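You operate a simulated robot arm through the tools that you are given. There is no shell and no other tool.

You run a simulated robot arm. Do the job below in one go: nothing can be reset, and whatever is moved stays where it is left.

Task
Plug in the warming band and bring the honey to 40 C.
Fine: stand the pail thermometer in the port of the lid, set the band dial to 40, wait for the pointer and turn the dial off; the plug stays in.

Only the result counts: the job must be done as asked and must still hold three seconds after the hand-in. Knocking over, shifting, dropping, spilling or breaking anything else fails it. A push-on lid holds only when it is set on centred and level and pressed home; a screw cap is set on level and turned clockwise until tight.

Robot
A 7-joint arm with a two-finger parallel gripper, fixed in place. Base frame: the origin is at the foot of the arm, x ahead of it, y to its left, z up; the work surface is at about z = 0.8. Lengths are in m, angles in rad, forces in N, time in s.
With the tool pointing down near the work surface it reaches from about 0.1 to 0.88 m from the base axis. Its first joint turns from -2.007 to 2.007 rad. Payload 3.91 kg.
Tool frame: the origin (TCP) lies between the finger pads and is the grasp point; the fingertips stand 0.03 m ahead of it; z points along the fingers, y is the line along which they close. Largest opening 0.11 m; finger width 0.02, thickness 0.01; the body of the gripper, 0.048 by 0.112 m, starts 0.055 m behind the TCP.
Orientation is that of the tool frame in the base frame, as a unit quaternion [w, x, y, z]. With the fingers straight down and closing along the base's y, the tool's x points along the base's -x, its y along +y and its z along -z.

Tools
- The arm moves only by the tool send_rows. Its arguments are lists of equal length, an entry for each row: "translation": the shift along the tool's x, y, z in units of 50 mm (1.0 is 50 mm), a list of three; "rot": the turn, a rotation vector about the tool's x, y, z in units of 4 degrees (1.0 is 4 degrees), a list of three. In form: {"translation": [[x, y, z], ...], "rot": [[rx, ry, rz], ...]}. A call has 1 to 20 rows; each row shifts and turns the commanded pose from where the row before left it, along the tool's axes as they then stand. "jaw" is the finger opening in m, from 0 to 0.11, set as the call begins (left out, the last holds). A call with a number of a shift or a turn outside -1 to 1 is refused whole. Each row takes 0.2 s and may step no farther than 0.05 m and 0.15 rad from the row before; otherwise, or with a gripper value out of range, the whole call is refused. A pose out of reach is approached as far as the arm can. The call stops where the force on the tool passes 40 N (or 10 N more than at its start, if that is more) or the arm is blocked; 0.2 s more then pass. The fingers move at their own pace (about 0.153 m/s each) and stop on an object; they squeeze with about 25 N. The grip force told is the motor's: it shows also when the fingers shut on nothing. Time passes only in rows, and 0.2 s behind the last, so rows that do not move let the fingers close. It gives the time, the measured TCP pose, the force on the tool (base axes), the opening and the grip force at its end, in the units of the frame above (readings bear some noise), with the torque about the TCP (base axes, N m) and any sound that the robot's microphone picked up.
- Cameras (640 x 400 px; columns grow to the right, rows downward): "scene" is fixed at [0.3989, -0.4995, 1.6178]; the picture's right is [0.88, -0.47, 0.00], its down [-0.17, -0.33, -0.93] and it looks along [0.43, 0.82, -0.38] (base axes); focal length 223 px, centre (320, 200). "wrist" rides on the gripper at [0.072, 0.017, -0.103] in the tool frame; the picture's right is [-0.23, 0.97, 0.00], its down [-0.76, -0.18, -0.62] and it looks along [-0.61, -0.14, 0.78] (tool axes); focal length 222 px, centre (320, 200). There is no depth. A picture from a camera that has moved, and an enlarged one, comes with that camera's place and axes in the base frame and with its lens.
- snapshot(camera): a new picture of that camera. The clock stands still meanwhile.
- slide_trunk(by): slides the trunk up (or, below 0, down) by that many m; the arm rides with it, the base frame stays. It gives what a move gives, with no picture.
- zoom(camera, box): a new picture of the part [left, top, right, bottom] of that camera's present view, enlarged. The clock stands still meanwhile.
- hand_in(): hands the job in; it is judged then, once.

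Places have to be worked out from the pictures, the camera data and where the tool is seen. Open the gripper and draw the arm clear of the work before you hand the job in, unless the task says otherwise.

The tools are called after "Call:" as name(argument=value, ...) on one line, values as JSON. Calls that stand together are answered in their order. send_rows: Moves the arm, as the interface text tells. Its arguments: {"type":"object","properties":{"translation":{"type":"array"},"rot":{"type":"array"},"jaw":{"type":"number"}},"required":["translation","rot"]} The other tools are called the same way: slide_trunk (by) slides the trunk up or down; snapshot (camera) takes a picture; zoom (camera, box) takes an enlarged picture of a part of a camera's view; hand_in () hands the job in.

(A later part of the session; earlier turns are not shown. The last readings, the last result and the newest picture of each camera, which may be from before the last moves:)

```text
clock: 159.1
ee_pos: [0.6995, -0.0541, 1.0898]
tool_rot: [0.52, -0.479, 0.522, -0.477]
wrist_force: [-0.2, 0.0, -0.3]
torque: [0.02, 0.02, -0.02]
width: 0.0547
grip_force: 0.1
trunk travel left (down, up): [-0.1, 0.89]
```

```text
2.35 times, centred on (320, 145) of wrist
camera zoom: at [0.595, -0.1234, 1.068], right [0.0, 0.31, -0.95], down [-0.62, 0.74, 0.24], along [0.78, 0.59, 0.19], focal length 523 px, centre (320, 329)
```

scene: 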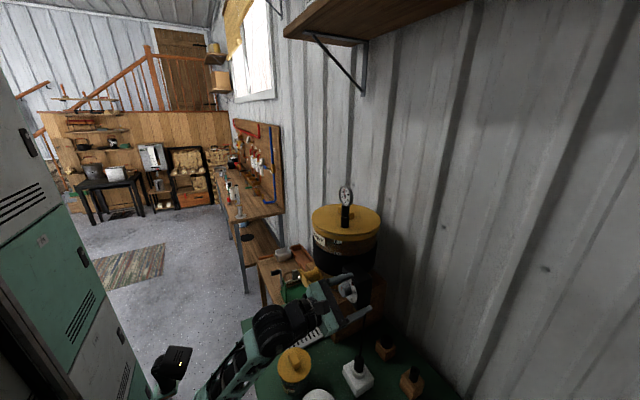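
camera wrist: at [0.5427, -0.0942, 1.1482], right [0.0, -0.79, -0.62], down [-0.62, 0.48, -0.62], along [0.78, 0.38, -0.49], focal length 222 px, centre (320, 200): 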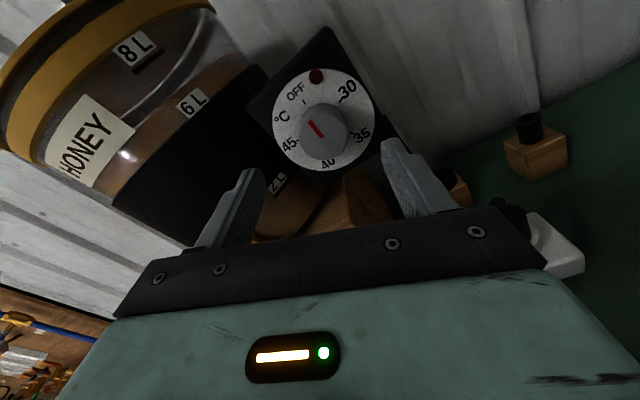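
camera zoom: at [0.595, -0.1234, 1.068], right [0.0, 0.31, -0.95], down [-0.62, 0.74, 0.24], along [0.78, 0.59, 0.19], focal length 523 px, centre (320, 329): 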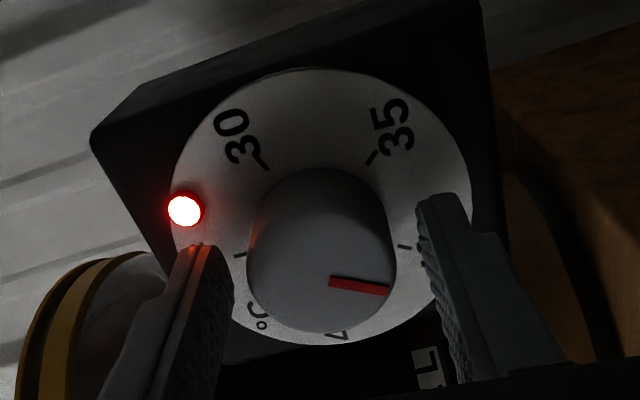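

The pointer is now at about 39.8. I'll wait 2 more seconds to see whether it settles.

Call:
send_rows(translation=[[0, 0, 0], [0, 0, 0], [0, 0, 0], [0, 0, 0], [0, 0, 0], [0, 0, 0], [0, 0, 0]], rot=[[0, 0, 0], [0, 0, 0], [0, 0, 0], [0, 0, 0], [0, 0, 0], [0, 0, 0], [0, 0, 0]])

Call:
zoom(camera="scene", box=[335, 180, 360, 210])

Call:
zoom(camera="wrist", box=[230, 60, 410, 230])

```text
clock: 160.7
ee_pos: [0.6998, -0.0542, 1.09]
tool_rot: [0.521, -0.478, 0.522, -0.477]
wrist_force: [-0.3, 0.8, -0.4]
torque: [0.0, -0.02, -0.03]
width: 0.0549
grip_force: 0.0
trunk travel left (down, up): [-0.1, 0.89]
```

```text
13.33 times, centred on (348, 195) of scene
camera zoom: at [0.3989, -0.4995, 1.6178], right [0.88, -0.47, 0.0], down [-0.17, -0.33, -0.93], along [0.43, 0.82, -0.38], focal length 2978 px, centre (-47, 267)
```

zoom: 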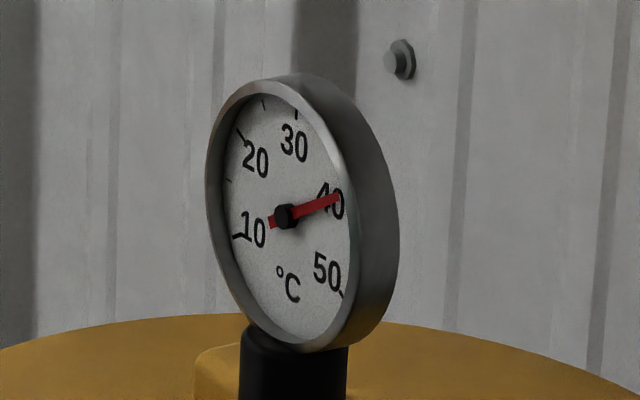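

```text
2.35 times, centred on (320, 145) of wrist
camera zoom: at [0.595, -0.1234, 1.068], right [0.0, 0.31, -0.95], down [-0.62, 0.74, 0.24], along [0.78, 0.59, 0.19], focal length 523 px, centre (320, 329)
```

zoom: 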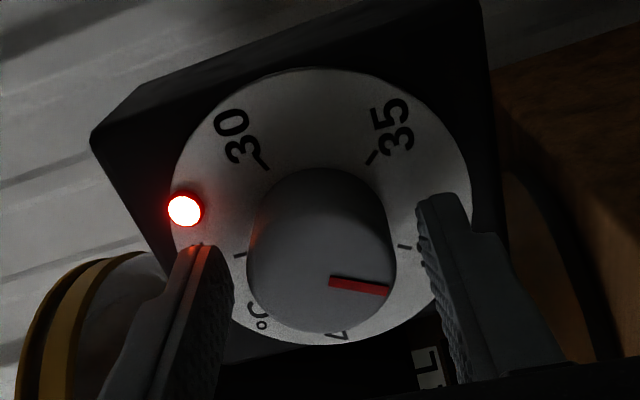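

The pointer has stopped rising and holds at 40. Now I'll turn the dial back: grip here and turn 70° anticlockwise.

Call:
send_rows(translation=[[0, 0, 0], [0, 0, 0], [0, 0, 0]], rot=[[0, 0, 0], [0, 0, 0], [0, 0, 0]], jaw=0.036)

Call:
send_rows(translation=[[0, 0, 0], [0, 0, 0], [0, 0, 0], [0, 0, 0], [0, 0, 0], [0, 0, 0], [0, 0, 0], [0, 0, 0], [0, 0, 0], [0, 0, 0], [0, 0, 0], [0, 0, 0], [0, 0, 0], [0, 0, 0], [0, 0, 0], [0, 0, 0], [0, 0, 0], [0, 0, 0]], rot=[[0, 0, -0.972], [0, 0, -0.972], [0, 0, -0.972], [0, 0, -0.972], [0, 0, -0.972], [0, 0, -0.972], [0, 0, -0.972], [0, 0, -0.972], [0, 0, -0.972], [0, 0, -0.972], [0, 0, -0.972], [0, 0, -0.972], [0, 0, -0.972], [0, 0, -0.972], [0, 0, -0.972], [0, 0, -0.972], [0, 0, -0.972], [0, 0, -0.972]])

Call:
zoom(camera="wrist", box=[230, 60, 410, 230])

```text
clock: 161.5
ee_pos: [0.7001, -0.0545, 1.0905]
tool_rot: [0.52, -0.479, 0.522, -0.477]
wrist_force: [-4.4, -0.1, -3.8]
torque: [0.03, -0.42, -0.07]
width: 0.0395
grip_force: 45.4
trunk travel left (down, up): [-0.1, 0.89]
```

```text
clock: 165.3
ee_pos: [0.6996, -0.0527, 1.0899]
tool_rot: [-0.152, 0.691, -0.152, 0.69]
wrist_force: [3.7, 1.2, 8.8]
torque: [0.01, -0.02, 0.47]
width: 0.0395
grip_force: 44.9
trunk travel left (down, up): [-0.1, 0.89]
```

```text
2.35 times, centred on (320, 145) of wrist
camera zoom: at [0.5952, -0.0984, 1.1498], right [0.0, -0.79, -0.62], down [-0.62, 0.48, -0.62], along [0.78, 0.38, -0.49], focal length 523 px, centre (320, 329)
```

zoom: 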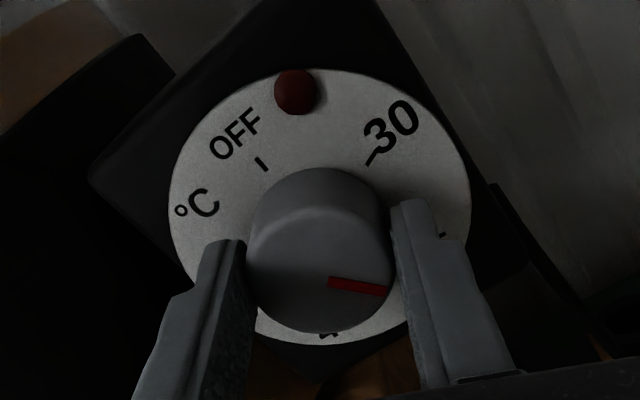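

The lamp went out as the dial passed below 40. I'll open, roll forward 70° and grip again for the next anticlockwise stroke.

Call:
send_rows(translation=[[0, 0, 0], [0, 0, 0], [0, 0, 0], [0, 0, 0], [0, 0, 0], [0, 0, 0], [0, 0, 0], [0, 0, 0], [0, 0, 0], [0, 0, 0], [0, 0, 0], [0, 0, 0], [0, 0, 0], [0, 0, 0], [0, 0, 0], [0, 0, 0], [0, 0, 0], [0, 0, 0], [0, 0, 0], [0, 0, 0]], rot=[[0, 0, 0], [0, 0, 0], [0, 0, 0.972], [0, 0, 0.972], [0, 0, 0.972], [0, 0, 0.972], [0, 0, 0.972], [0, 0, 0.972], [0, 0, 0.972], [0, 0, 0.972], [0, 0, 0.972], [0, 0, 0.972], [0, 0, 0.972], [0, 0, 0.972], [0, 0, 0.972], [0, 0, 0.972], [0, 0, 0.972], [0, 0, 0.972], [0, 0, 0.972], [0, 0, 0.972]], jaw=0.055)

Call:
send_rows(translation=[[0, 0, 0], [0, 0, 0], [0, 0, 0]], rot=[[0, 0, 0], [0, 0, 0], [0, 0, 0]], jaw=0.036)

Call:
send_rows(translation=[[0, 0, 0], [0, 0, 0], [0, 0, 0], [0, 0, 0], [0, 0, 0], [0, 0, 0], [0, 0, 0], [0, 0, 0], [0, 0, 0], [0, 0, 0], [0, 0, 0], [0, 0, 0], [0, 0, 0], [0, 0, 0], [0, 0, 0], [0, 0, 0], [0, 0, 0], [0, 0, 0]], rot=[[0, 0, -0.972], [0, 0, -0.972], [0, 0, -0.972], [0, 0, -0.972], [0, 0, -0.972], [0, 0, -0.972], [0, 0, -0.972], [0, 0, -0.972], [0, 0, -0.972], [0, 0, -0.972], [0, 0, -0.972], [0, 0, -0.972], [0, 0, -0.972], [0, 0, -0.972], [0, 0, -0.972], [0, 0, -0.972], [0, 0, -0.972], [0, 0, -0.972]])

Call:
zoom(camera="wrist", box=[230, 60, 410, 230])

Call:
zoom(camera="scene", box=[335, 180, 360, 210])

```text
clock: 169.5
ee_pos: [0.7009, -0.0525, 1.0903]
tool_rot: [0.521, -0.479, 0.523, -0.476]
wrist_force: [0.1, -0.1, -1.2]
torque: [-0.02, 0.0, 0.01]
width: 0.055
grip_force: 0.1
trunk travel left (down, up): [-0.1, 0.89]
```

```text
clock: 170.3
ee_pos: [0.7004, -0.0532, 1.0893]
tool_rot: [0.52, -0.478, 0.523, -0.477]
wrist_force: [-2.9, -0.3, -4.7]
torque: [0.0, -0.48, -0.11]
width: 0.0396
grip_force: 45.3
trunk travel left (down, up): [-0.1, 0.89]
```

```text
clock: 174.1
ee_pos: [0.7, -0.0537, 1.0893]
tool_rot: [-0.152, 0.691, -0.153, 0.69]
wrist_force: [27.2, 1.7, 23.2]
torque: [0.01, -1.03, 0.42]
width: 0.0397
grip_force: 44.7
trunk travel left (down, up): [-0.1, 0.89]
```

```text
2.35 times, centred on (320, 145) of wrist
camera zoom: at [0.5958, -0.0985, 1.1498], right [0.0, -0.79, -0.62], down [-0.62, 0.48, -0.62], along [0.78, 0.38, -0.49], focal length 523 px, centre (320, 329)
```

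zoom: 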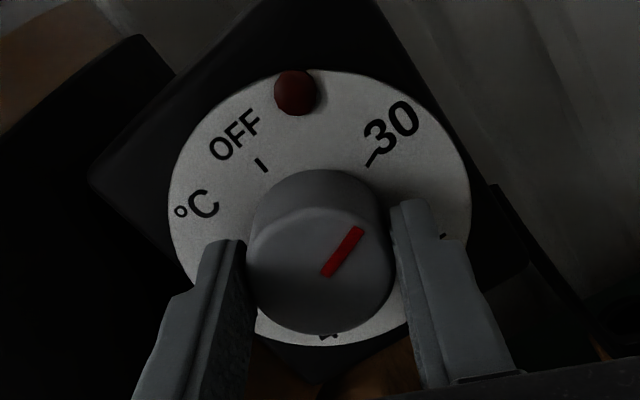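

```text
13.33 times, centred on (348, 195) of scene
camera zoom: at [0.3989, -0.4995, 1.6178], right [0.88, -0.47, 0.0], down [-0.17, -0.33, -0.93], along [0.43, 0.82, -0.38], focal length 2978 px, centre (-47, 267)
```

zoom: 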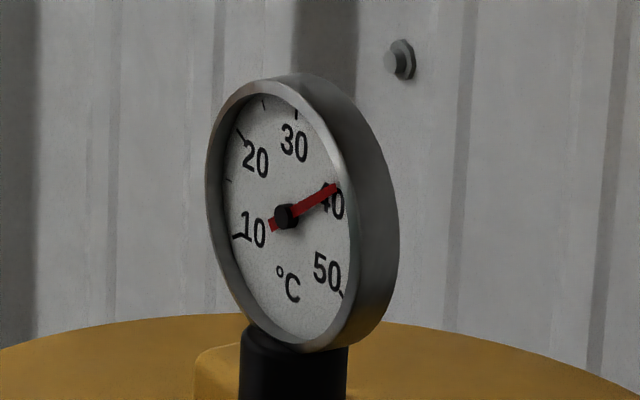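

The dial is back at 30 with the heater off, but the honey has cooled to about 38.9 while I regripped. I want it closer to 40 at the end, so I'll reheat and then do a quicker turn-off with two longer strokes. First I'll ease the grip to see whether the side forces drop.

Call:
send_rows(translation=[[0, 0, 0], [0, 0, 0]], rot=[[0, 0, 0], [0, 0, 0]], jaw=0.039)

```text
clock: 174.7
ee_pos: [0.6994, -0.0532, 1.0894]
tool_rot: [-0.152, 0.692, -0.152, 0.689]
wrist_force: [-1.0, 3.2, 0.1]
torque: [-0.03, 0.01, 0.1]
width: 0.0404
grip_force: 1.8
trunk travel left (down, up): [-0.1, 0.89]
```

With the lighter grip the side force vanishes, and the knob needs very little torque. I'll test the roll limit by opening and rolling back to -172°, so that two long strokes will be enough for the turn-off.

Call:
send_rows(translation=[[0, 0, 0], [0, 0, 0], [0, 0, 0], [0, 0, 0], [0, 0, 0], [0, 0, 0]], rot=[[0, 0, 0], [0, 0, -0.85], [0, 0, -0.85], [0, 0, -0.85], [0, 0, -0.85], [0, 0, -0.85]], jaw=0.05)

Call:
send_rows(translation=[[0, 0, 0], [0, 0, 0]], rot=[[0, 0, 0], [0, 0, 0]], jaw=0.038)

```text
clock: 176.1
ee_pos: [0.6989, -0.0546, 1.09]
tool_rot: [-0.049, 0.706, -0.048, 0.704]
wrist_force: [0.0, 0.5, 0.5]
torque: [0.0, 0.01, 0.02]
width: 0.0502
grip_force: 0.1
trunk travel left (down, up): [-0.1, 0.89]
```

```text
clock: 176.7
ee_pos: [0.7, -0.054, 1.0896]
tool_rot: [-0.049, 0.706, -0.049, 0.704]
wrist_force: [3.2, 3.3, 0.7]
torque: [-0.02, -0.11, 0.19]
width: 0.0391
grip_force: 44.4
trunk travel left (down, up): [-0.1, 0.89]
```

Roll -172° is reachable. I'll ease the jaw command slightly to find a light but holding grip.

Call:
send_rows(translation=[[0, 0, 0]], rot=[[0, 0, 0]], jaw=0.0388)

```text
clock: 177.1
ee_pos: [0.6983, -0.0543, 1.0903]
tool_rot: [-0.049, 0.707, -0.049, 0.704]
wrist_force: [0.5, 3.2, -0.9]
torque: [-0.01, -0.03, 0.05]
width: 0.0403
grip_force: 2.3
trunk travel left (down, up): [-0.1, 0.89]
```

That gives about 2 N. I'll use 0.0385 and test whether the knob still follows with the first part of the long clockwise stroke.

Call:
send_rows(translation=[[0, 0, 0], [0, 0, 0], [0, 0, 0], [0, 0, 0], [0, 0, 0], [0, 0, 0], [0, 0, 0], [0, 0, 0]], rot=[[0, 0, 0], [0, 0, 1], [0, 0, 1], [0, 0, 1], [0, 0, 1], [0, 0, 1], [0, 0, 1], [0, 0, 1]], jaw=0.0385)

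Call:
zoom(camera="wrist", box=[230, 60, 410, 230])

```text
clock: 178.9
ee_pos: [0.6994, -0.0525, 1.0898]
tool_rot: [-0.217, 0.673, -0.219, 0.672]
wrist_force: [-1.7, 4.2, 0.5]
torque: [-0.02, 0.02, 0.17]
width: 0.0406
grip_force: 2.4
trunk travel left (down, up): [-0.1, 0.89]
```

```text
2.35 times, centred on (320, 145) of wrist
camera zoom: at [0.5953, -0.1091, 1.1396], right [0.0, -0.65, -0.76], down [-0.62, 0.59, -0.51], along [0.78, 0.47, -0.41], focal length 523 px, centre (320, 329)
```

zoom: 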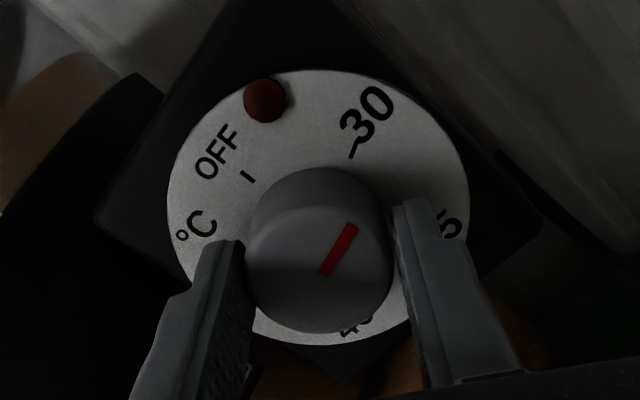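

The light grip slipped (the dial is at about 79°), so firm grips with 70° strokes are the way to go. I'll bring the dial back up in two firm strokes to just over 40, to allow for the cooling during the turn-off: first back to roll -156°, grip, and turn 71°.

Call:
send_rows(translation=[[0, 0, 0], [0, 0, 0], [0, 0, 0], [0, 0, 0]], rot=[[0, 0, 0], [0, 0, -1], [0, 0, -1], [0, 0, -1]], jaw=0.055)

Call:
send_rows(translation=[[0, 0, 0], [0, 0, 0], [0, 0, 0], [0, 0, 0], [0, 0, 0], [0, 0, 0], [0, 0, 0], [0, 0, 0], [0, 0, 0], [0, 0, 0], [0, 0, 0], [0, 0, 0], [0, 0, 0], [0, 0, 0], [0, 0, 0], [0, 0, 0], [0, 0, 0], [0, 0, 0], [0, 0, 0]], rot=[[0, 0, 0], [0, 0, 0.986], [0, 0, 0.986], [0, 0, 0.986], [0, 0, 0.986], [0, 0, 0.986], [0, 0, 0.986], [0, 0, 0.986], [0, 0, 0.986], [0, 0, 0.986], [0, 0, 0.986], [0, 0, 0.986], [0, 0, 0.986], [0, 0, 0.986], [0, 0, 0.986], [0, 0, 0.986], [0, 0, 0.986], [0, 0, 0.986], [0, 0, 0.986]], jaw=0.036)

Call:
send_rows(translation=[[0, 0, 0], [0, 0, 0], [0, 0, 0], [0, 0, 0], [0, 0, 0], [0, 0, 0], [0, 0, 0], [0, 0, 0], [0, 0, 0], [0, 0, 0], [0, 0, 0], [0, 0, 0], [0, 0, 0], [0, 0, 0], [0, 0, 0], [0, 0, 0], [0, 0, 0], [0, 0, 0], [0, 0, 0]], rot=[[0, 0, 0], [0, 0, -0.986], [0, 0, -0.986], [0, 0, -0.986], [0, 0, -0.986], [0, 0, -0.986], [0, 0, -0.986], [0, 0, -0.986], [0, 0, -0.986], [0, 0, -0.986], [0, 0, -0.986], [0, 0, -0.986], [0, 0, -0.986], [0, 0, -0.986], [0, 0, -0.986], [0, 0, -0.986], [0, 0, -0.986], [0, 0, -0.986], [0, 0, -0.986]], jaw=0.055)

Call:
zoom(camera="wrist", box=[230, 60, 410, 230])

```text
clock: 179.9
ee_pos: [0.6995, -0.0538, 1.0898]
tool_rot: [-0.146, 0.693, -0.147, 0.691]
wrist_force: [1.0, 0.3, -0.9]
torque: [0.01, 0.0, -0.03]
width: 0.0549
grip_force: 0.1
trunk travel left (down, up): [-0.1, 0.89]
```

```text
clock: 183.9
ee_pos: [0.6993, -0.0546, 1.0904]
tool_rot: [0.52, -0.479, 0.522, -0.477]
wrist_force: [-16.1, 9.5, -11.1]
torque: [-0.03, -0.01, 0.37]
width: 0.0393
grip_force: 44.7
trunk travel left (down, up): [-0.1, 0.89]
```

```text
clock: 187.9
ee_pos: [0.6994, -0.0551, 1.0896]
tool_rot: [-0.146, 0.693, -0.146, 0.691]
wrist_force: [0.6, -0.5, 0.3]
torque: [0.01, -0.02, 0.05]
width: 0.055
grip_force: 0.0
trunk travel left (down, up): [-0.1, 0.89]
```

```text
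2.35 times, centred on (320, 145) of wrist
camera zoom: at [0.5955, -0.0976, 1.1507], right [0.0, -0.8, -0.6], down [-0.62, 0.47, -0.62], along [0.78, 0.37, -0.5], focal length 523 px, centre (320, 329)
```

zoom: 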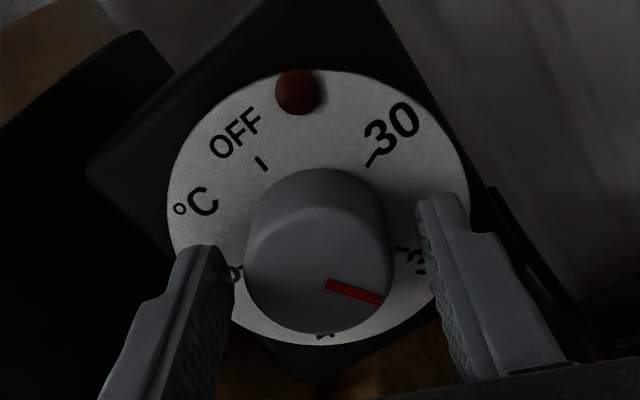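

The dial is at about 150° now. I'll grip and turn the last 71.5° to about 221°, just over 40.

Call:
send_rows(translation=[[0, 0, 0], [0, 0, 0], [0, 0, 0], [0, 0, 0], [0, 0, 0], [0, 0, 0], [0, 0, 0], [0, 0, 0], [0, 0, 0], [0, 0, 0], [0, 0, 0], [0, 0, 0], [0, 0, 0], [0, 0, 0], [0, 0, 0], [0, 0, 0], [0, 0, 0], [0, 0, 0], [0, 0, 0]], rot=[[0, 0, 0], [0, 0, 0.99], [0, 0, 0.99], [0, 0, 0.99], [0, 0, 0.99], [0, 0, 0.99], [0, 0, 0.99], [0, 0, 0.99], [0, 0, 0.99], [0, 0, 0.99], [0, 0, 0.99], [0, 0, 0.99], [0, 0, 0.99], [0, 0, 0.99], [0, 0, 0.99], [0, 0, 0.99], [0, 0, 0.99], [0, 0, 0.99], [0, 0, 0.99]], jaw=0.036)

Call:
zoom(camera="wrist", box=[230, 60, 410, 230])

Call:
zoom(camera="scene", box=[335, 180, 360, 210])

```text
clock: 191.9
ee_pos: [0.6996, -0.0536, 1.0908]
tool_rot: [0.522, -0.477, 0.523, -0.476]
wrist_force: [0.8, 5.9, 3.5]
torque: [0.03, -0.29, -0.07]
width: 0.0389
grip_force: 44.9
trunk travel left (down, up): [-0.1, 0.89]
```

```text
2.35 times, centred on (320, 145) of wrist
camera zoom: at [0.5953, -0.1233, 1.0674], right [0.0, 0.32, -0.95], down [-0.62, 0.74, 0.25], along [0.78, 0.59, 0.19], focal length 523 px, centre (320, 329)
```

zoom: 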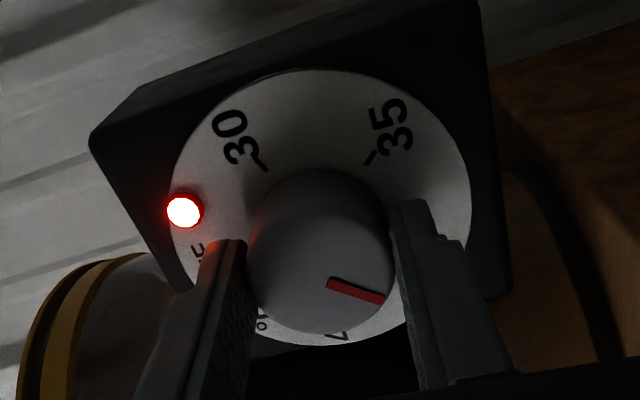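

```text
13.33 times, centred on (348, 195) of scene
camera zoom: at [0.3989, -0.4995, 1.6178], right [0.88, -0.47, 0.0], down [-0.17, -0.33, -0.93], along [0.43, 0.82, -0.38], focal length 2978 px, centre (-47, 267)
```

zoom: 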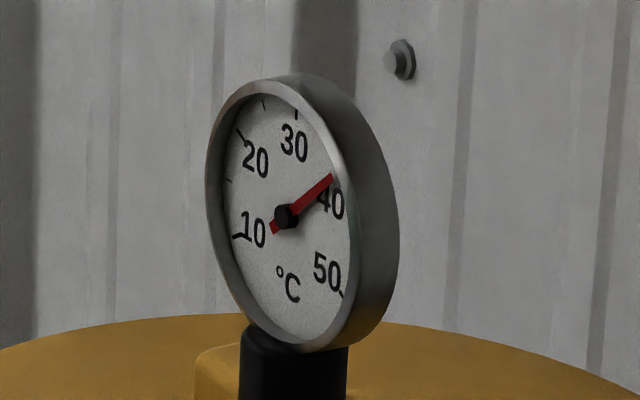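

The dial is at about 222° (just under 41), the lamp is on and the pointer is at about 37.7. I'll hold here while it heats.

Call:
send_rows(translation=[[0, 0, 0], [0, 0, 0], [0, 0, 0], [0, 0, 0], [0, 0, 0], [0, 0, 0], [0, 0, 0], [0, 0, 0], [0, 0, 0], [0, 0, 0], [0, 0, 0], [0, 0, 0], [0, 0, 0], [0, 0, 0], [0, 0, 0], [0, 0, 0], [0, 0, 0], [0, 0, 0], [0, 0, 0], [0, 0, 0]], rot=[[0, 0, 0], [0, 0, 0], [0, 0, 0], [0, 0, 0], [0, 0, 0], [0, 0, 0], [0, 0, 0], [0, 0, 0], [0, 0, 0], [0, 0, 0], [0, 0, 0], [0, 0, 0], [0, 0, 0], [0, 0, 0], [0, 0, 0], [0, 0, 0], [0, 0, 0], [0, 0, 0], [0, 0, 0], [0, 0, 0]])

Call:
zoom(camera="scene", box=[335, 180, 360, 210])

```text
clock: 196.1
ee_pos: [0.6999, -0.054, 1.0899]
tool_rot: [0.522, -0.477, 0.522, -0.477]
wrist_force: [0.4, 4.4, 2.3]
torque: [-0.04, -0.33, 0.09]
width: 0.0389
grip_force: 44.5
trunk travel left (down, up): [-0.1, 0.89]
```

```text
13.33 times, centred on (348, 195) of scene
camera zoom: at [0.3989, -0.4995, 1.6178], right [0.88, -0.47, 0.0], down [-0.17, -0.33, -0.93], along [0.43, 0.82, -0.38], focal length 2978 px, centre (-47, 267)
```

zoom: 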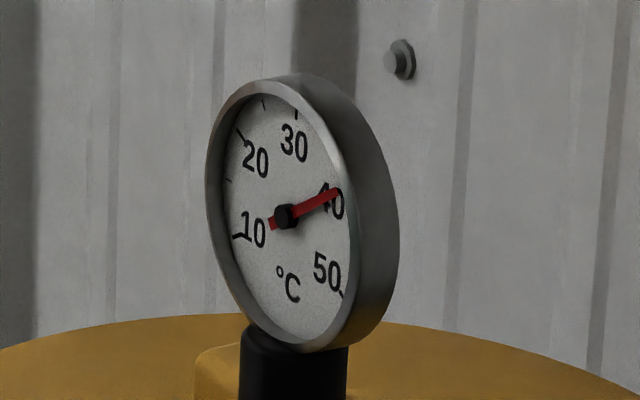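

The pointer is at about 39.5. I'll wait 3 more seconds.

Call:
send_rows(translation=[[0, 0, 0], [0, 0, 0], [0, 0, 0], [0, 0, 0], [0, 0, 0], [0, 0, 0], [0, 0, 0], [0, 0, 0], [0, 0, 0], [0, 0, 0], [0, 0, 0], [0, 0, 0], [0, 0, 0], [0, 0, 0]], rot=[[0, 0, 0], [0, 0, 0], [0, 0, 0], [0, 0, 0], [0, 0, 0], [0, 0, 0], [0, 0, 0], [0, 0, 0], [0, 0, 0], [0, 0, 0], [0, 0, 0], [0, 0, 0], [0, 0, 0], [0, 0, 0]])

Call:
zoom(camera="scene", box=[335, 180, 360, 210])

```text
clock: 199.1
ee_pos: [0.6997, -0.0541, 1.0891]
tool_rot: [0.522, -0.478, 0.524, -0.475]
wrist_force: [-1.2, 4.8, 1.3]
torque: [0.01, -0.32, 0.08]
width: 0.039
grip_force: 45.1
trunk travel left (down, up): [-0.1, 0.89]
```

```text
13.33 times, centred on (348, 195) of scene
camera zoom: at [0.3989, -0.4995, 1.6178], right [0.88, -0.47, 0.0], down [-0.17, -0.33, -0.93], along [0.43, 0.82, -0.38], focal length 2978 px, centre (-47, 267)
```

zoom: 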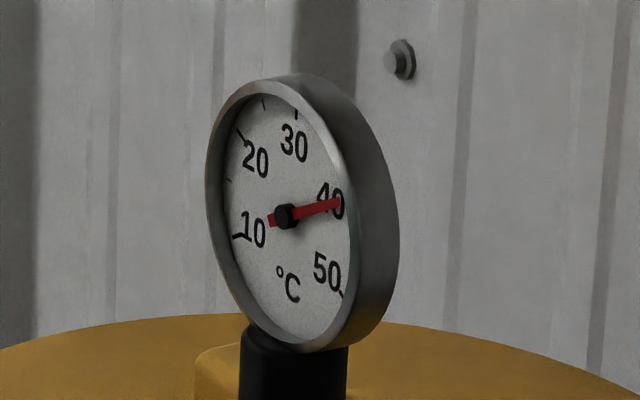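

The pointer is at about 40.4, so it's time to turn off. I already have a firm grip: first stroke 74° anticlockwise.

Call:
send_rows(translation=[[0, 0, 0], [0, 0, 0], [0, 0, 0], [0, 0, 0], [0, 0, 0], [0, 0, 0], [0, 0, 0], [0, 0, 0], [0, 0, 0], [0, 0, 0], [0, 0, 0], [0, 0, 0], [0, 0, 0], [0, 0, 0], [0, 0, 0], [0, 0, 0], [0, 0, 0], [0, 0, 0], [0, 0, 0]], rot=[[0, 0, -0.974], [0, 0, -0.974], [0, 0, -0.974], [0, 0, -0.974], [0, 0, -0.974], [0, 0, -0.974], [0, 0, -0.974], [0, 0, -0.974], [0, 0, -0.974], [0, 0, -0.974], [0, 0, -0.974], [0, 0, -0.974], [0, 0, -0.974], [0, 0, -0.974], [0, 0, -0.974], [0, 0, -0.974], [0, 0, -0.974], [0, 0, -0.974], [0, 0, -0.974]])

```text
clock: 203.1
ee_pos: [0.7003, -0.0527, 1.0906]
tool_rot: [-0.129, 0.696, -0.129, 0.695]
wrist_force: [25.8, 3.8, 24.4]
torque: [0.01, -0.65, -0.23]
width: 0.039
grip_force: 45.2
trunk travel left (down, up): [-0.1, 0.89]
```

The stroke completed (roll -159°). I'll open and roll forward 74° for the next grip.

Call:
send_rows(translation=[[0, 0, 0], [0, 0, 0], [0, 0, 0], [0, 0, 0], [0, 0, 0], [0, 0, 0], [0, 0, 0], [0, 0, 0], [0, 0, 0], [0, 0, 0], [0, 0, 0], [0, 0, 0], [0, 0, 0], [0, 0, 0], [0, 0, 0], [0, 0, 0], [0, 0, 0], [0, 0, 0], [0, 0, 0]], rot=[[0, 0, 0.4], [0, 0, 1], [0, 0, 1], [0, 0, 1], [0, 0, 1], [0, 0, 1], [0, 0, 1], [0, 0, 1], [0, 0, 1], [0, 0, 1], [0, 0, 1], [0, 0, 1], [0, 0, 1], [0, 0, 1], [0, 0, 1], [0, 0, 1], [0, 0, 1], [0, 0, 1], [0, 0, 1]], jaw=0.055)

Call:
zoom(camera="wrist", box=[230, 60, 410, 230])

```text
clock: 207.1
ee_pos: [0.7002, -0.0549, 1.0898]
tool_rot: [0.52, -0.479, 0.522, -0.478]
wrist_force: [0.3, 0.7, -0.3]
torque: [0.02, -0.02, 0.0]
width: 0.055
grip_force: 0.2
trunk travel left (down, up): [-0.1, 0.89]
```

```text
2.35 times, centred on (320, 145) of wrist
camera zoom: at [0.595, -0.124, 1.0676], right [0.0, 0.31, -0.95], down [-0.62, 0.74, 0.24], along [0.78, 0.59, 0.19], focal length 523 px, centre (320, 329)
```

zoom: 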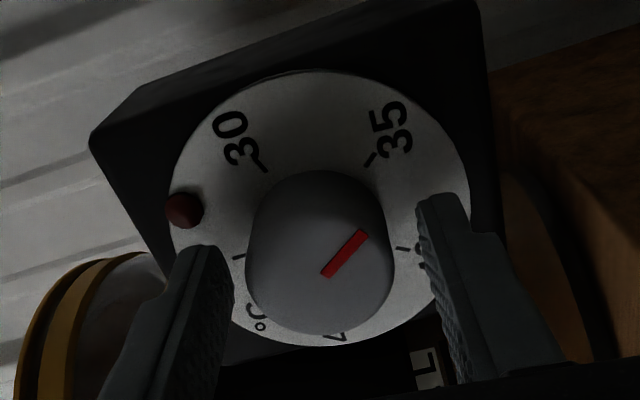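

The dial is at about 147°. Next stroke: grip and turn 73.5° anticlockwise.

Call:
send_rows(translation=[[0, 0, 0], [0, 0, 0], [0, 0, 0], [0, 0, 0], [0, 0, 0], [0, 0, 0], [0, 0, 0], [0, 0, 0], [0, 0, 0], [0, 0, 0], [0, 0, 0], [0, 0, 0], [0, 0, 0], [0, 0, 0], [0, 0, 0], [0, 0, 0], [0, 0, 0], [0, 0, 0], [0, 0, 0], [0, 0, 0]], rot=[[0, 0, 0], [0, 0, -0.967], [0, 0, -0.967], [0, 0, -0.967], [0, 0, -0.967], [0, 0, -0.967], [0, 0, -0.967], [0, 0, -0.967], [0, 0, -0.967], [0, 0, -0.967], [0, 0, -0.967], [0, 0, -0.967], [0, 0, -0.967], [0, 0, -0.967], [0, 0, -0.967], [0, 0, -0.967], [0, 0, -0.967], [0, 0, -0.967], [0, 0, -0.967], [0, 0, -0.967]], jaw=0.036)

```text
clock: 211.3
ee_pos: [0.699, -0.0533, 1.0918]
tool_rot: [-0.131, 0.696, -0.13, 0.694]
wrist_force: [-1.6, -1.2, 10.1]
torque: [0.01, -1.18, 0.29]
width: 0.0396
grip_force: 45.6
trunk travel left (down, up): [-0.1, 0.89]
```

That stroke completed too, with low force. I'll open and roll forward 73.5° once more.

Call:
send_rows(translation=[[0, 0, 0], [0, 0, 0], [0, 0, 0], [0, 0, 0], [0, 0, 0], [0, 0, 0], [0, 0, 0], [0, 0, 0], [0, 0, 0], [0, 0, 0], [0, 0, 0], [0, 0, 0], [0, 0, 0], [0, 0, 0], [0, 0, 0], [0, 0, 0], [0, 0, 0], [0, 0, 0], [0, 0, 0]], rot=[[0, 0, 0.4], [0, 0, 1], [0, 0, 1], [0, 0, 1], [0, 0, 1], [0, 0, 1], [0, 0, 1], [0, 0, 1], [0, 0, 1], [0, 0, 1], [0, 0, 1], [0, 0, 1], [0, 0, 1], [0, 0, 1], [0, 0, 1], [0, 0, 1], [0, 0, 1], [0, 0, 1], [0, 0, 1]], jaw=0.055)

Call:
zoom(camera="wrist", box=[230, 60, 410, 230])

```text
clock: 215.3
ee_pos: [0.6997, -0.0545, 1.0899]
tool_rot: [0.52, -0.479, 0.522, -0.477]
wrist_force: [1.1, 0.7, 0.6]
torque: [0.01, -0.01, 0.02]
width: 0.0548
grip_force: 0.0
trunk travel left (down, up): [-0.1, 0.89]
```

```text
2.35 times, centred on (320, 145) of wrist
camera zoom: at [0.5952, -0.124, 1.0679], right [0.0, 0.31, -0.95], down [-0.62, 0.74, 0.24], along [0.78, 0.59, 0.19], focal length 523 px, centre (320, 329)
```

zoom: 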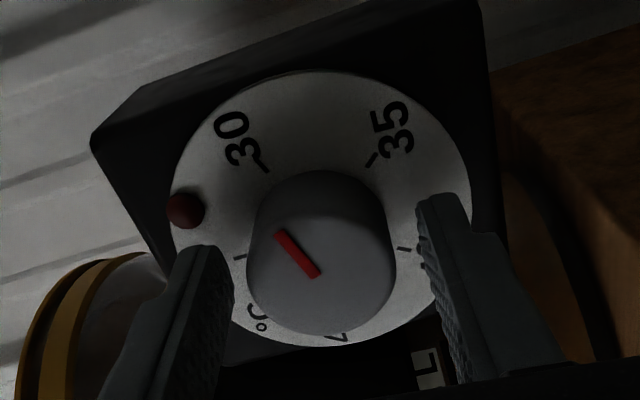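

The dial is at about 71.6°. Final stroke: grip and turn 71.6° anticlockwise to OFF.

Call:
send_rows(translation=[[0, 0, 0], [0, 0, 0], [0, 0, 0], [0, 0, 0], [0, 0, 0], [0, 0, 0], [0, 0, 0], [0, 0, 0], [0, 0, 0], [0, 0, 0], [0, 0, 0], [0, 0, 0], [0, 0, 0], [0, 0, 0], [0, 0, 0], [0, 0, 0], [0, 0, 0], [0, 0, 0], [0, 0, 0]], rot=[[0, 0, 0], [0, 0, -0.994], [0, 0, -0.994], [0, 0, -0.994], [0, 0, -0.994], [0, 0, -0.994], [0, 0, -0.994], [0, 0, -0.994], [0, 0, -0.994], [0, 0, -0.994], [0, 0, -0.994], [0, 0, -0.994], [0, 0, -0.994], [0, 0, -0.994], [0, 0, -0.994], [0, 0, -0.994], [0, 0, -0.994], [0, 0, -0.994], [0, 0, -0.994]], jaw=0.036)

Call:
zoom(camera="wrist", box=[230, 60, 410, 230])

Call:
zoom(camera="scene", box=[335, 180, 360, 210])

```text
clock: 219.3
ee_pos: [0.6995, -0.0529, 1.0914]
tool_rot: [-0.142, 0.693, -0.141, 0.692]
wrist_force: [21.2, 5.7, 25.5]
torque: [0.02, 0.37, -0.1]
width: 0.0394
grip_force: 44.8
trunk travel left (down, up): [-0.1, 0.89]
```

```text
2.35 times, centred on (320, 145) of wrist
camera zoom: at [0.5954, -0.0968, 1.1517], right [0.0, -0.81, -0.59], down [-0.62, 0.46, -0.63], along [0.78, 0.37, -0.5], focal length 523 px, centre (320, 329)
```

zoom: 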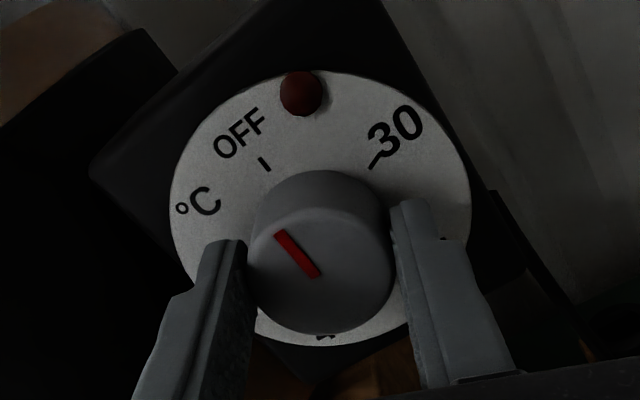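

```text
13.33 times, centred on (348, 195) of scene
camera zoom: at [0.3989, -0.4995, 1.6178], right [0.88, -0.47, 0.0], down [-0.17, -0.33, -0.93], along [0.43, 0.82, -0.38], focal length 2978 px, centre (-47, 267)
```

zoom: 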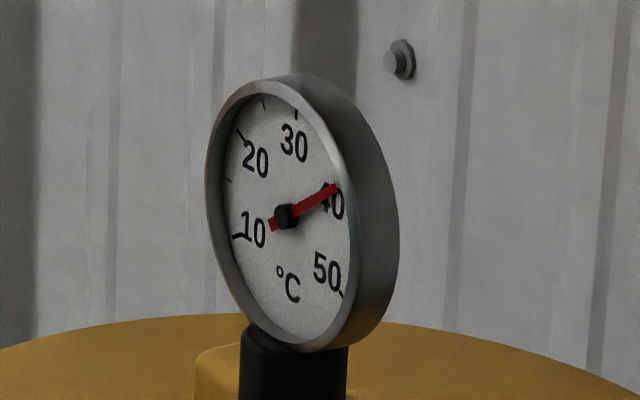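

The dial is back at OFF, but the pointer has dropped to about 39.0 and will keep falling slowly. I have time, so I'll do one more warm-up so that it ends nearer to 40, starting the turn-off at about 41. First clockwise stroke, 72°.

Call:
send_rows(translation=[[0, 0, 0], [0, 0, 0], [0, 0, 0], [0, 0, 0], [0, 0, 0], [0, 0, 0], [0, 0, 0], [0, 0, 0], [0, 0, 0], [0, 0, 0], [0, 0, 0], [0, 0, 0], [0, 0, 0], [0, 0, 0], [0, 0, 0], [0, 0, 0], [0, 0, 0], [0, 0, 0]], rot=[[0, 0, 1], [0, 0, 1], [0, 0, 1], [0, 0, 1], [0, 0, 1], [0, 0, 1], [0, 0, 1], [0, 0, 1], [0, 0, 1], [0, 0, 1], [0, 0, 1], [0, 0, 1], [0, 0, 1], [0, 0, 1], [0, 0, 1], [0, 0, 1], [0, 0, 1], [0, 0, 1]])

Call:
send_rows(translation=[[0, 0, 0], [0, 0, 0], [0, 0, 0], [0, 0, 0], [0, 0, 0], [0, 0, 0], [0, 0, 0], [0, 0, 0], [0, 0, 0], [0, 0, 0], [0, 0, 0], [0, 0, 0], [0, 0, 0], [0, 0, 0], [0, 0, 0], [0, 0, 0], [0, 0, 0], [0, 0, 0], [0, 0, 0]], rot=[[0, 0, -0.5], [0, 0, -1], [0, 0, -1], [0, 0, -1], [0, 0, -1], [0, 0, -1], [0, 0, -1], [0, 0, -1], [0, 0, -1], [0, 0, -1], [0, 0, -1], [0, 0, -1], [0, 0, -1], [0, 0, -1], [0, 0, -1], [0, 0, -1], [0, 0, -1], [0, 0, -1], [0, 0, -1]], jaw=0.055)

```text
clock: 223.1
ee_pos: [0.6991, -0.054, 1.0891]
tool_rot: [0.521, -0.476, 0.524, -0.476]
wrist_force: [4.7, -3.1, 9.8]
torque: [0.02, -0.5, 0.14]
width: 0.0395
grip_force: 45.4
trunk travel left (down, up): [-0.1, 0.89]
```

```text
clock: 227.1
ee_pos: [0.6988, -0.0528, 1.0895]
tool_rot: [-0.129, 0.696, -0.13, 0.694]
wrist_force: [0.4, 0.7, 0.9]
torque: [-0.05, -0.02, 0.01]
width: 0.055
grip_force: 0.2
trunk travel left (down, up): [-0.1, 0.89]
```

The first stroke and the return went smoothly. Second clockwise stroke: grip and turn 75°.

Call:
send_rows(translation=[[0, 0, 0], [0, 0, 0], [0, 0, 0], [0, 0, 0], [0, 0, 0], [0, 0, 0], [0, 0, 0], [0, 0, 0], [0, 0, 0], [0, 0, 0], [0, 0, 0], [0, 0, 0], [0, 0, 0], [0, 0, 0], [0, 0, 0], [0, 0, 0], [0, 0, 0], [0, 0, 0], [0, 0, 0], [0, 0, 0]], rot=[[0, 0, 0], [0, 0, 0.987], [0, 0, 0.987], [0, 0, 0.987], [0, 0, 0.987], [0, 0, 0.987], [0, 0, 0.987], [0, 0, 0.987], [0, 0, 0.987], [0, 0, 0.987], [0, 0, 0.987], [0, 0, 0.987], [0, 0, 0.987], [0, 0, 0.987], [0, 0, 0.987], [0, 0, 0.987], [0, 0, 0.987], [0, 0, 0.987], [0, 0, 0.987], [0, 0, 0.987]], jaw=0.036)

Call:
send_rows(translation=[[0, 0, 0], [0, 0, 0], [0, 0, 0], [0, 0, 0], [0, 0, 0], [0, 0, 0], [0, 0, 0], [0, 0, 0], [0, 0, 0], [0, 0, 0], [0, 0, 0], [0, 0, 0], [0, 0, 0], [0, 0, 0], [0, 0, 0], [0, 0, 0], [0, 0, 0], [0, 0, 0], [0, 0, 0]], rot=[[0, 0, -0.75], [0, 0, -1], [0, 0, -1], [0, 0, -1], [0, 0, -1], [0, 0, -1], [0, 0, -1], [0, 0, -1], [0, 0, -1], [0, 0, -1], [0, 0, -1], [0, 0, -1], [0, 0, -1], [0, 0, -1], [0, 0, -1], [0, 0, -1], [0, 0, -1], [0, 0, -1], [0, 0, -1]], jaw=0.055)

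Call:
zoom(camera="wrist", box=[230, 60, 410, 230])

```text
clock: 231.3
ee_pos: [0.6989, -0.053, 1.0903]
tool_rot: [0.526, -0.472, 0.527, -0.471]
wrist_force: [-11.5, 13.5, -2.6]
torque: [0.03, -0.05, -0.05]
width: 0.0391
grip_force: 44.2
trunk travel left (down, up): [-0.1, 0.89]
```

```text
clock: 235.3
ee_pos: [0.701, -0.0534, 1.0899]
tool_rot: [-0.129, 0.696, -0.13, 0.694]
wrist_force: [0.6, 0.1, -0.2]
torque: [-0.02, 0.02, -0.02]
width: 0.0549
grip_force: 0.0
trunk travel left (down, up): [-0.1, 0.89]
```

```text
2.35 times, centred on (320, 145) of wrist
camera zoom: at [0.5955, -0.0948, 1.1525], right [0.0, -0.83, -0.56], down [-0.62, 0.44, -0.64], along [0.78, 0.35, -0.52], focal length 523 px, centre (320, 329)
```

zoom: 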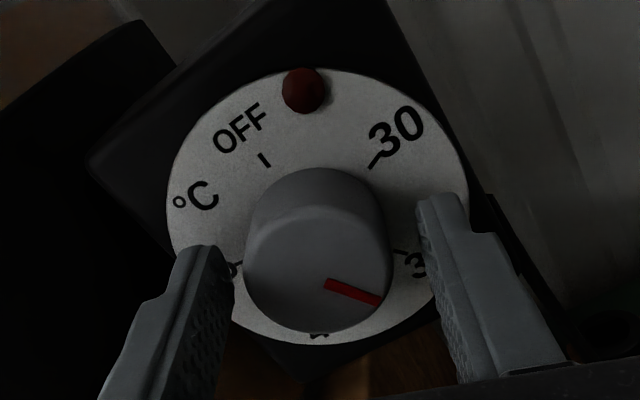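

The dial is at about 145°. Third clockwise stroke: grip and turn 80°, to about 225°.

Call:
send_rows(translation=[[0, 0, 0], [0, 0, 0], [0, 0, 0], [0, 0, 0], [0, 0, 0], [0, 0, 0], [0, 0, 0], [0, 0, 0], [0, 0, 0], [0, 0, 0], [0, 0, 0], [0, 0, 0], [0, 0, 0], [0, 0, 0], [0, 0, 0], [0, 0, 0], [0, 0, 0], [0, 0, 0], [0, 0, 0], [0, 0, 0]], rot=[[0, 0, 0], [0, 0, 1], [0, 0, 1], [0, 0, 1], [0, 0, 1], [0, 0, 1], [0, 0, 1], [0, 0, 1], [0, 0, 1], [0, 0, 1], [0, 0, 1], [0, 0, 1], [0, 0, 1], [0, 0, 1], [0, 0, 1], [0, 0, 1], [0, 0, 1], [0, 0, 1], [0, 0, 1], [0, 0, 1]], jaw=0.036)

Call:
send_rows(translation=[[0, 0, 0], [0, 0, 0], [0, 0, 0], [0, 0, 0], [0, 0, 0], [0, 0, 0], [0, 0, 0], [0, 0, 0], [0, 0, 0], [0, 0, 0], [0, 0, 0], [0, 0, 0]], rot=[[0, 0, 1], [0, 0, 0], [0, 0, 0], [0, 0, 0], [0, 0, 0], [0, 0, 0], [0, 0, 0], [0, 0, 0], [0, 0, 0], [0, 0, 0], [0, 0, 0], [0, 0, 0]])

Call:
zoom(camera="wrist", box=[230, 60, 410, 230])

Call:
zoom(camera="scene", box=[335, 180, 360, 210])

```text
clock: 239.5
ee_pos: [0.6994, -0.054, 1.0908]
tool_rot: [0.53, -0.468, 0.531, -0.467]
wrist_force: [16.2, 9.3, 15.6]
torque: [-0.02, -0.06, -0.37]
width: 0.0392
grip_force: 45.0
trunk travel left (down, up): [-0.1, 0.89]
```

```text
clock: 242.1
ee_pos: [0.699, -0.0527, 1.0896]
tool_rot: [0.547, -0.449, 0.547, -0.448]
wrist_force: [15.7, 10.7, 17.5]
torque: [0.01, -0.48, 0.22]
width: 0.0394
grip_force: 44.6
trunk travel left (down, up): [-0.1, 0.89]
```

```text
2.35 times, centred on (320, 145) of wrist
camera zoom: at [0.5952, -0.1204, 1.0601], right [0.0, 0.41, -0.91], down [-0.62, 0.71, 0.32], along [0.78, 0.57, 0.26], focal length 523 px, centre (320, 329)
```

zoom: 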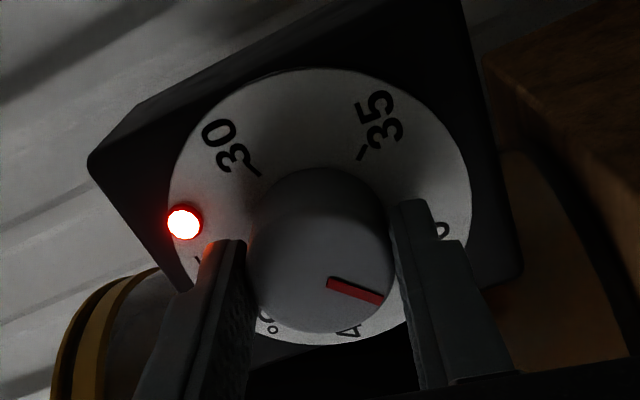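

```text
13.33 times, centred on (348, 195) of scene
camera zoom: at [0.3989, -0.4995, 1.6178], right [0.88, -0.47, 0.0], down [-0.17, -0.33, -0.93], along [0.43, 0.82, -0.38], focal length 2978 px, centre (-47, 267)
```

zoom: 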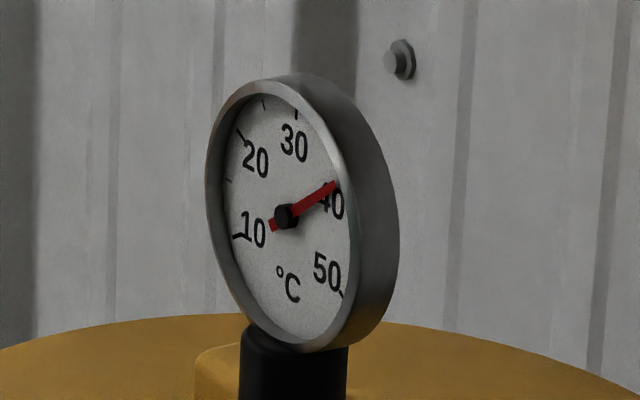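

The dial is at about 225° and the pointer is at about 38.7 and rising. I'll hold for 4 seconds.

Call:
send_rows(translation=[[0, 0, 0], [0, 0, 0], [0, 0, 0], [0, 0, 0], [0, 0, 0], [0, 0, 0], [0, 0, 0], [0, 0, 0], [0, 0, 0], [0, 0, 0], [0, 0, 0], [0, 0, 0], [0, 0, 0], [0, 0, 0], [0, 0, 0], [0, 0, 0], [0, 0, 0], [0, 0, 0], [0, 0, 0], [0, 0, 0]], rot=[[0, 0, 0], [0, 0, 0], [0, 0, 0], [0, 0, 0], [0, 0, 0], [0, 0, 0], [0, 0, 0], [0, 0, 0], [0, 0, 0], [0, 0, 0], [0, 0, 0], [0, 0, 0], [0, 0, 0], [0, 0, 0], [0, 0, 0], [0, 0, 0], [0, 0, 0], [0, 0, 0], [0, 0, 0], [0, 0, 0]])

Call:
zoom(camera="scene", box=[335, 180, 360, 210])

```text
clock: 246.3
ee_pos: [0.6999, -0.0534, 1.0899]
tool_rot: [0.546, -0.45, 0.546, -0.448]
wrist_force: [13.4, 10.8, 16.7]
torque: [0.0, -0.45, 0.24]
width: 0.0392
grip_force: 45.1
trunk travel left (down, up): [-0.1, 0.89]
```

```text
13.33 times, centred on (348, 195) of scene
camera zoom: at [0.3989, -0.4995, 1.6178], right [0.88, -0.47, 0.0], down [-0.17, -0.33, -0.93], along [0.43, 0.82, -0.38], focal length 2978 px, centre (-47, 267)
```

zoom: 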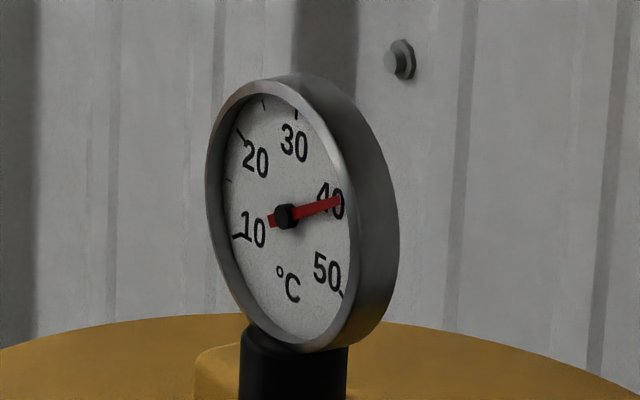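

The pointer is at about 40.25. I'll wait 1.8 s more before the turn-off.

Call:
send_rows(translation=[[0, 0, 0], [0, 0, 0], [0, 0, 0], [0, 0, 0], [0, 0, 0], [0, 0, 0], [0, 0, 0], [0, 0, 0]], rot=[[0, 0, 0], [0, 0, 0], [0, 0, 0], [0, 0, 0], [0, 0, 0], [0, 0, 0], [0, 0, 0], [0, 0, 0]])

Call:
zoom(camera="scene", box=[335, 180, 360, 210])

```text
clock: 248.1
ee_pos: [0.6977, -0.0529, 1.0907]
tool_rot: [0.546, -0.45, 0.546, -0.448]
wrist_force: [12.2, 10.7, 16.0]
torque: [0.0, -0.48, 0.21]
width: 0.0392
grip_force: 45.1
trunk travel left (down, up): [-0.1, 0.89]
```

```text
13.33 times, centred on (348, 195) of scene
camera zoom: at [0.3989, -0.4995, 1.6178], right [0.88, -0.47, 0.0], down [-0.17, -0.33, -0.93], along [0.43, 0.82, -0.38], focal length 2978 px, centre (-47, 267)
```

zoom: 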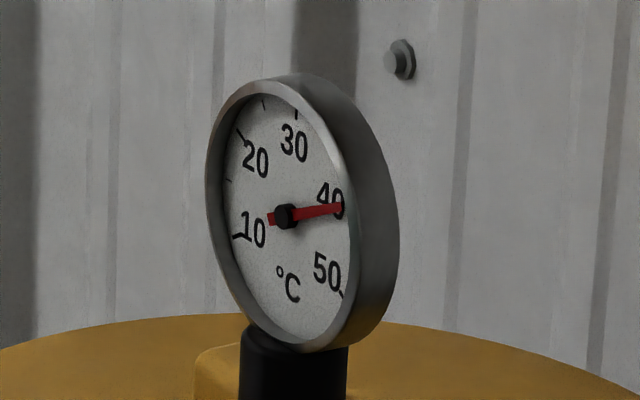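

The pointer is at about 40.9. Turn-off, first stroke: 76° anticlockwise.

Call:
send_rows(translation=[[0, 0, 0], [0, 0, 0], [0, 0, 0], [0, 0, 0], [0, 0, 0], [0, 0, 0], [0, 0, 0], [0, 0, 0], [0, 0, 0], [0, 0, 0], [0, 0, 0], [0, 0, 0], [0, 0, 0], [0, 0, 0], [0, 0, 0], [0, 0, 0], [0, 0, 0], [0, 0, 0], [0, 0, 0]], rot=[[0, 0, -1], [0, 0, -1], [0, 0, -1], [0, 0, -1], [0, 0, -1], [0, 0, -1], [0, 0, -1], [0, 0, -1], [0, 0, -1], [0, 0, -1], [0, 0, -1], [0, 0, -1], [0, 0, -1], [0, 0, -1], [0, 0, -1], [0, 0, -1], [0, 0, -1], [0, 0, -1], [0, 0, -1]])

```text
clock: 252.1
ee_pos: [0.6986, -0.0533, 1.091]
tool_rot: [-0.153, 0.692, -0.154, 0.689]
wrist_force: [-2.8, 7.2, 0.0]
torque: [0.0, -0.75, 0.07]
width: 0.0391
grip_force: 44.8
trunk travel left (down, up): [-0.1, 0.89]
```

The stroke completed. Open and roll forward 76°.

Call:
send_rows(translation=[[0, 0, 0], [0, 0, 0], [0, 0, 0], [0, 0, 0], [0, 0, 0], [0, 0, 0], [0, 0, 0], [0, 0, 0], [0, 0, 0], [0, 0, 0], [0, 0, 0], [0, 0, 0], [0, 0, 0], [0, 0, 0], [0, 0, 0], [0, 0, 0], [0, 0, 0], [0, 0, 0], [0, 0, 0]], rot=[[0, 0, 0.5], [0, 0, 1], [0, 0, 1], [0, 0, 1], [0, 0, 1], [0, 0, 1], [0, 0, 1], [0, 0, 1], [0, 0, 1], [0, 0, 1], [0, 0, 1], [0, 0, 1], [0, 0, 1], [0, 0, 1], [0, 0, 1], [0, 0, 1], [0, 0, 1], [0, 0, 1], [0, 0, 1]], jaw=0.055)

Call:
zoom(camera="wrist", box=[230, 60, 410, 230])

```text
clock: 256.1
ee_pos: [0.6997, -0.0537, 1.0888]
tool_rot: [0.537, -0.458, 0.541, -0.457]
wrist_force: [-0.1, -0.1, 0.8]
torque: [0.0, 0.0, -0.03]
width: 0.055
grip_force: 0.1
trunk travel left (down, up): [-0.1, 0.89]
```

```text
2.35 times, centred on (320, 145) of wrist
camera zoom: at [0.5954, -0.1218, 1.0619], right [0.0, 0.38, -0.92], down [-0.62, 0.72, 0.3], along [0.78, 0.58, 0.24], focal length 523 px, centre (320, 329)
```

zoom: 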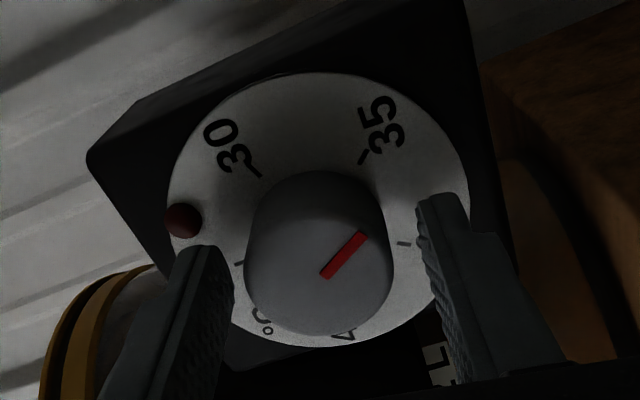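

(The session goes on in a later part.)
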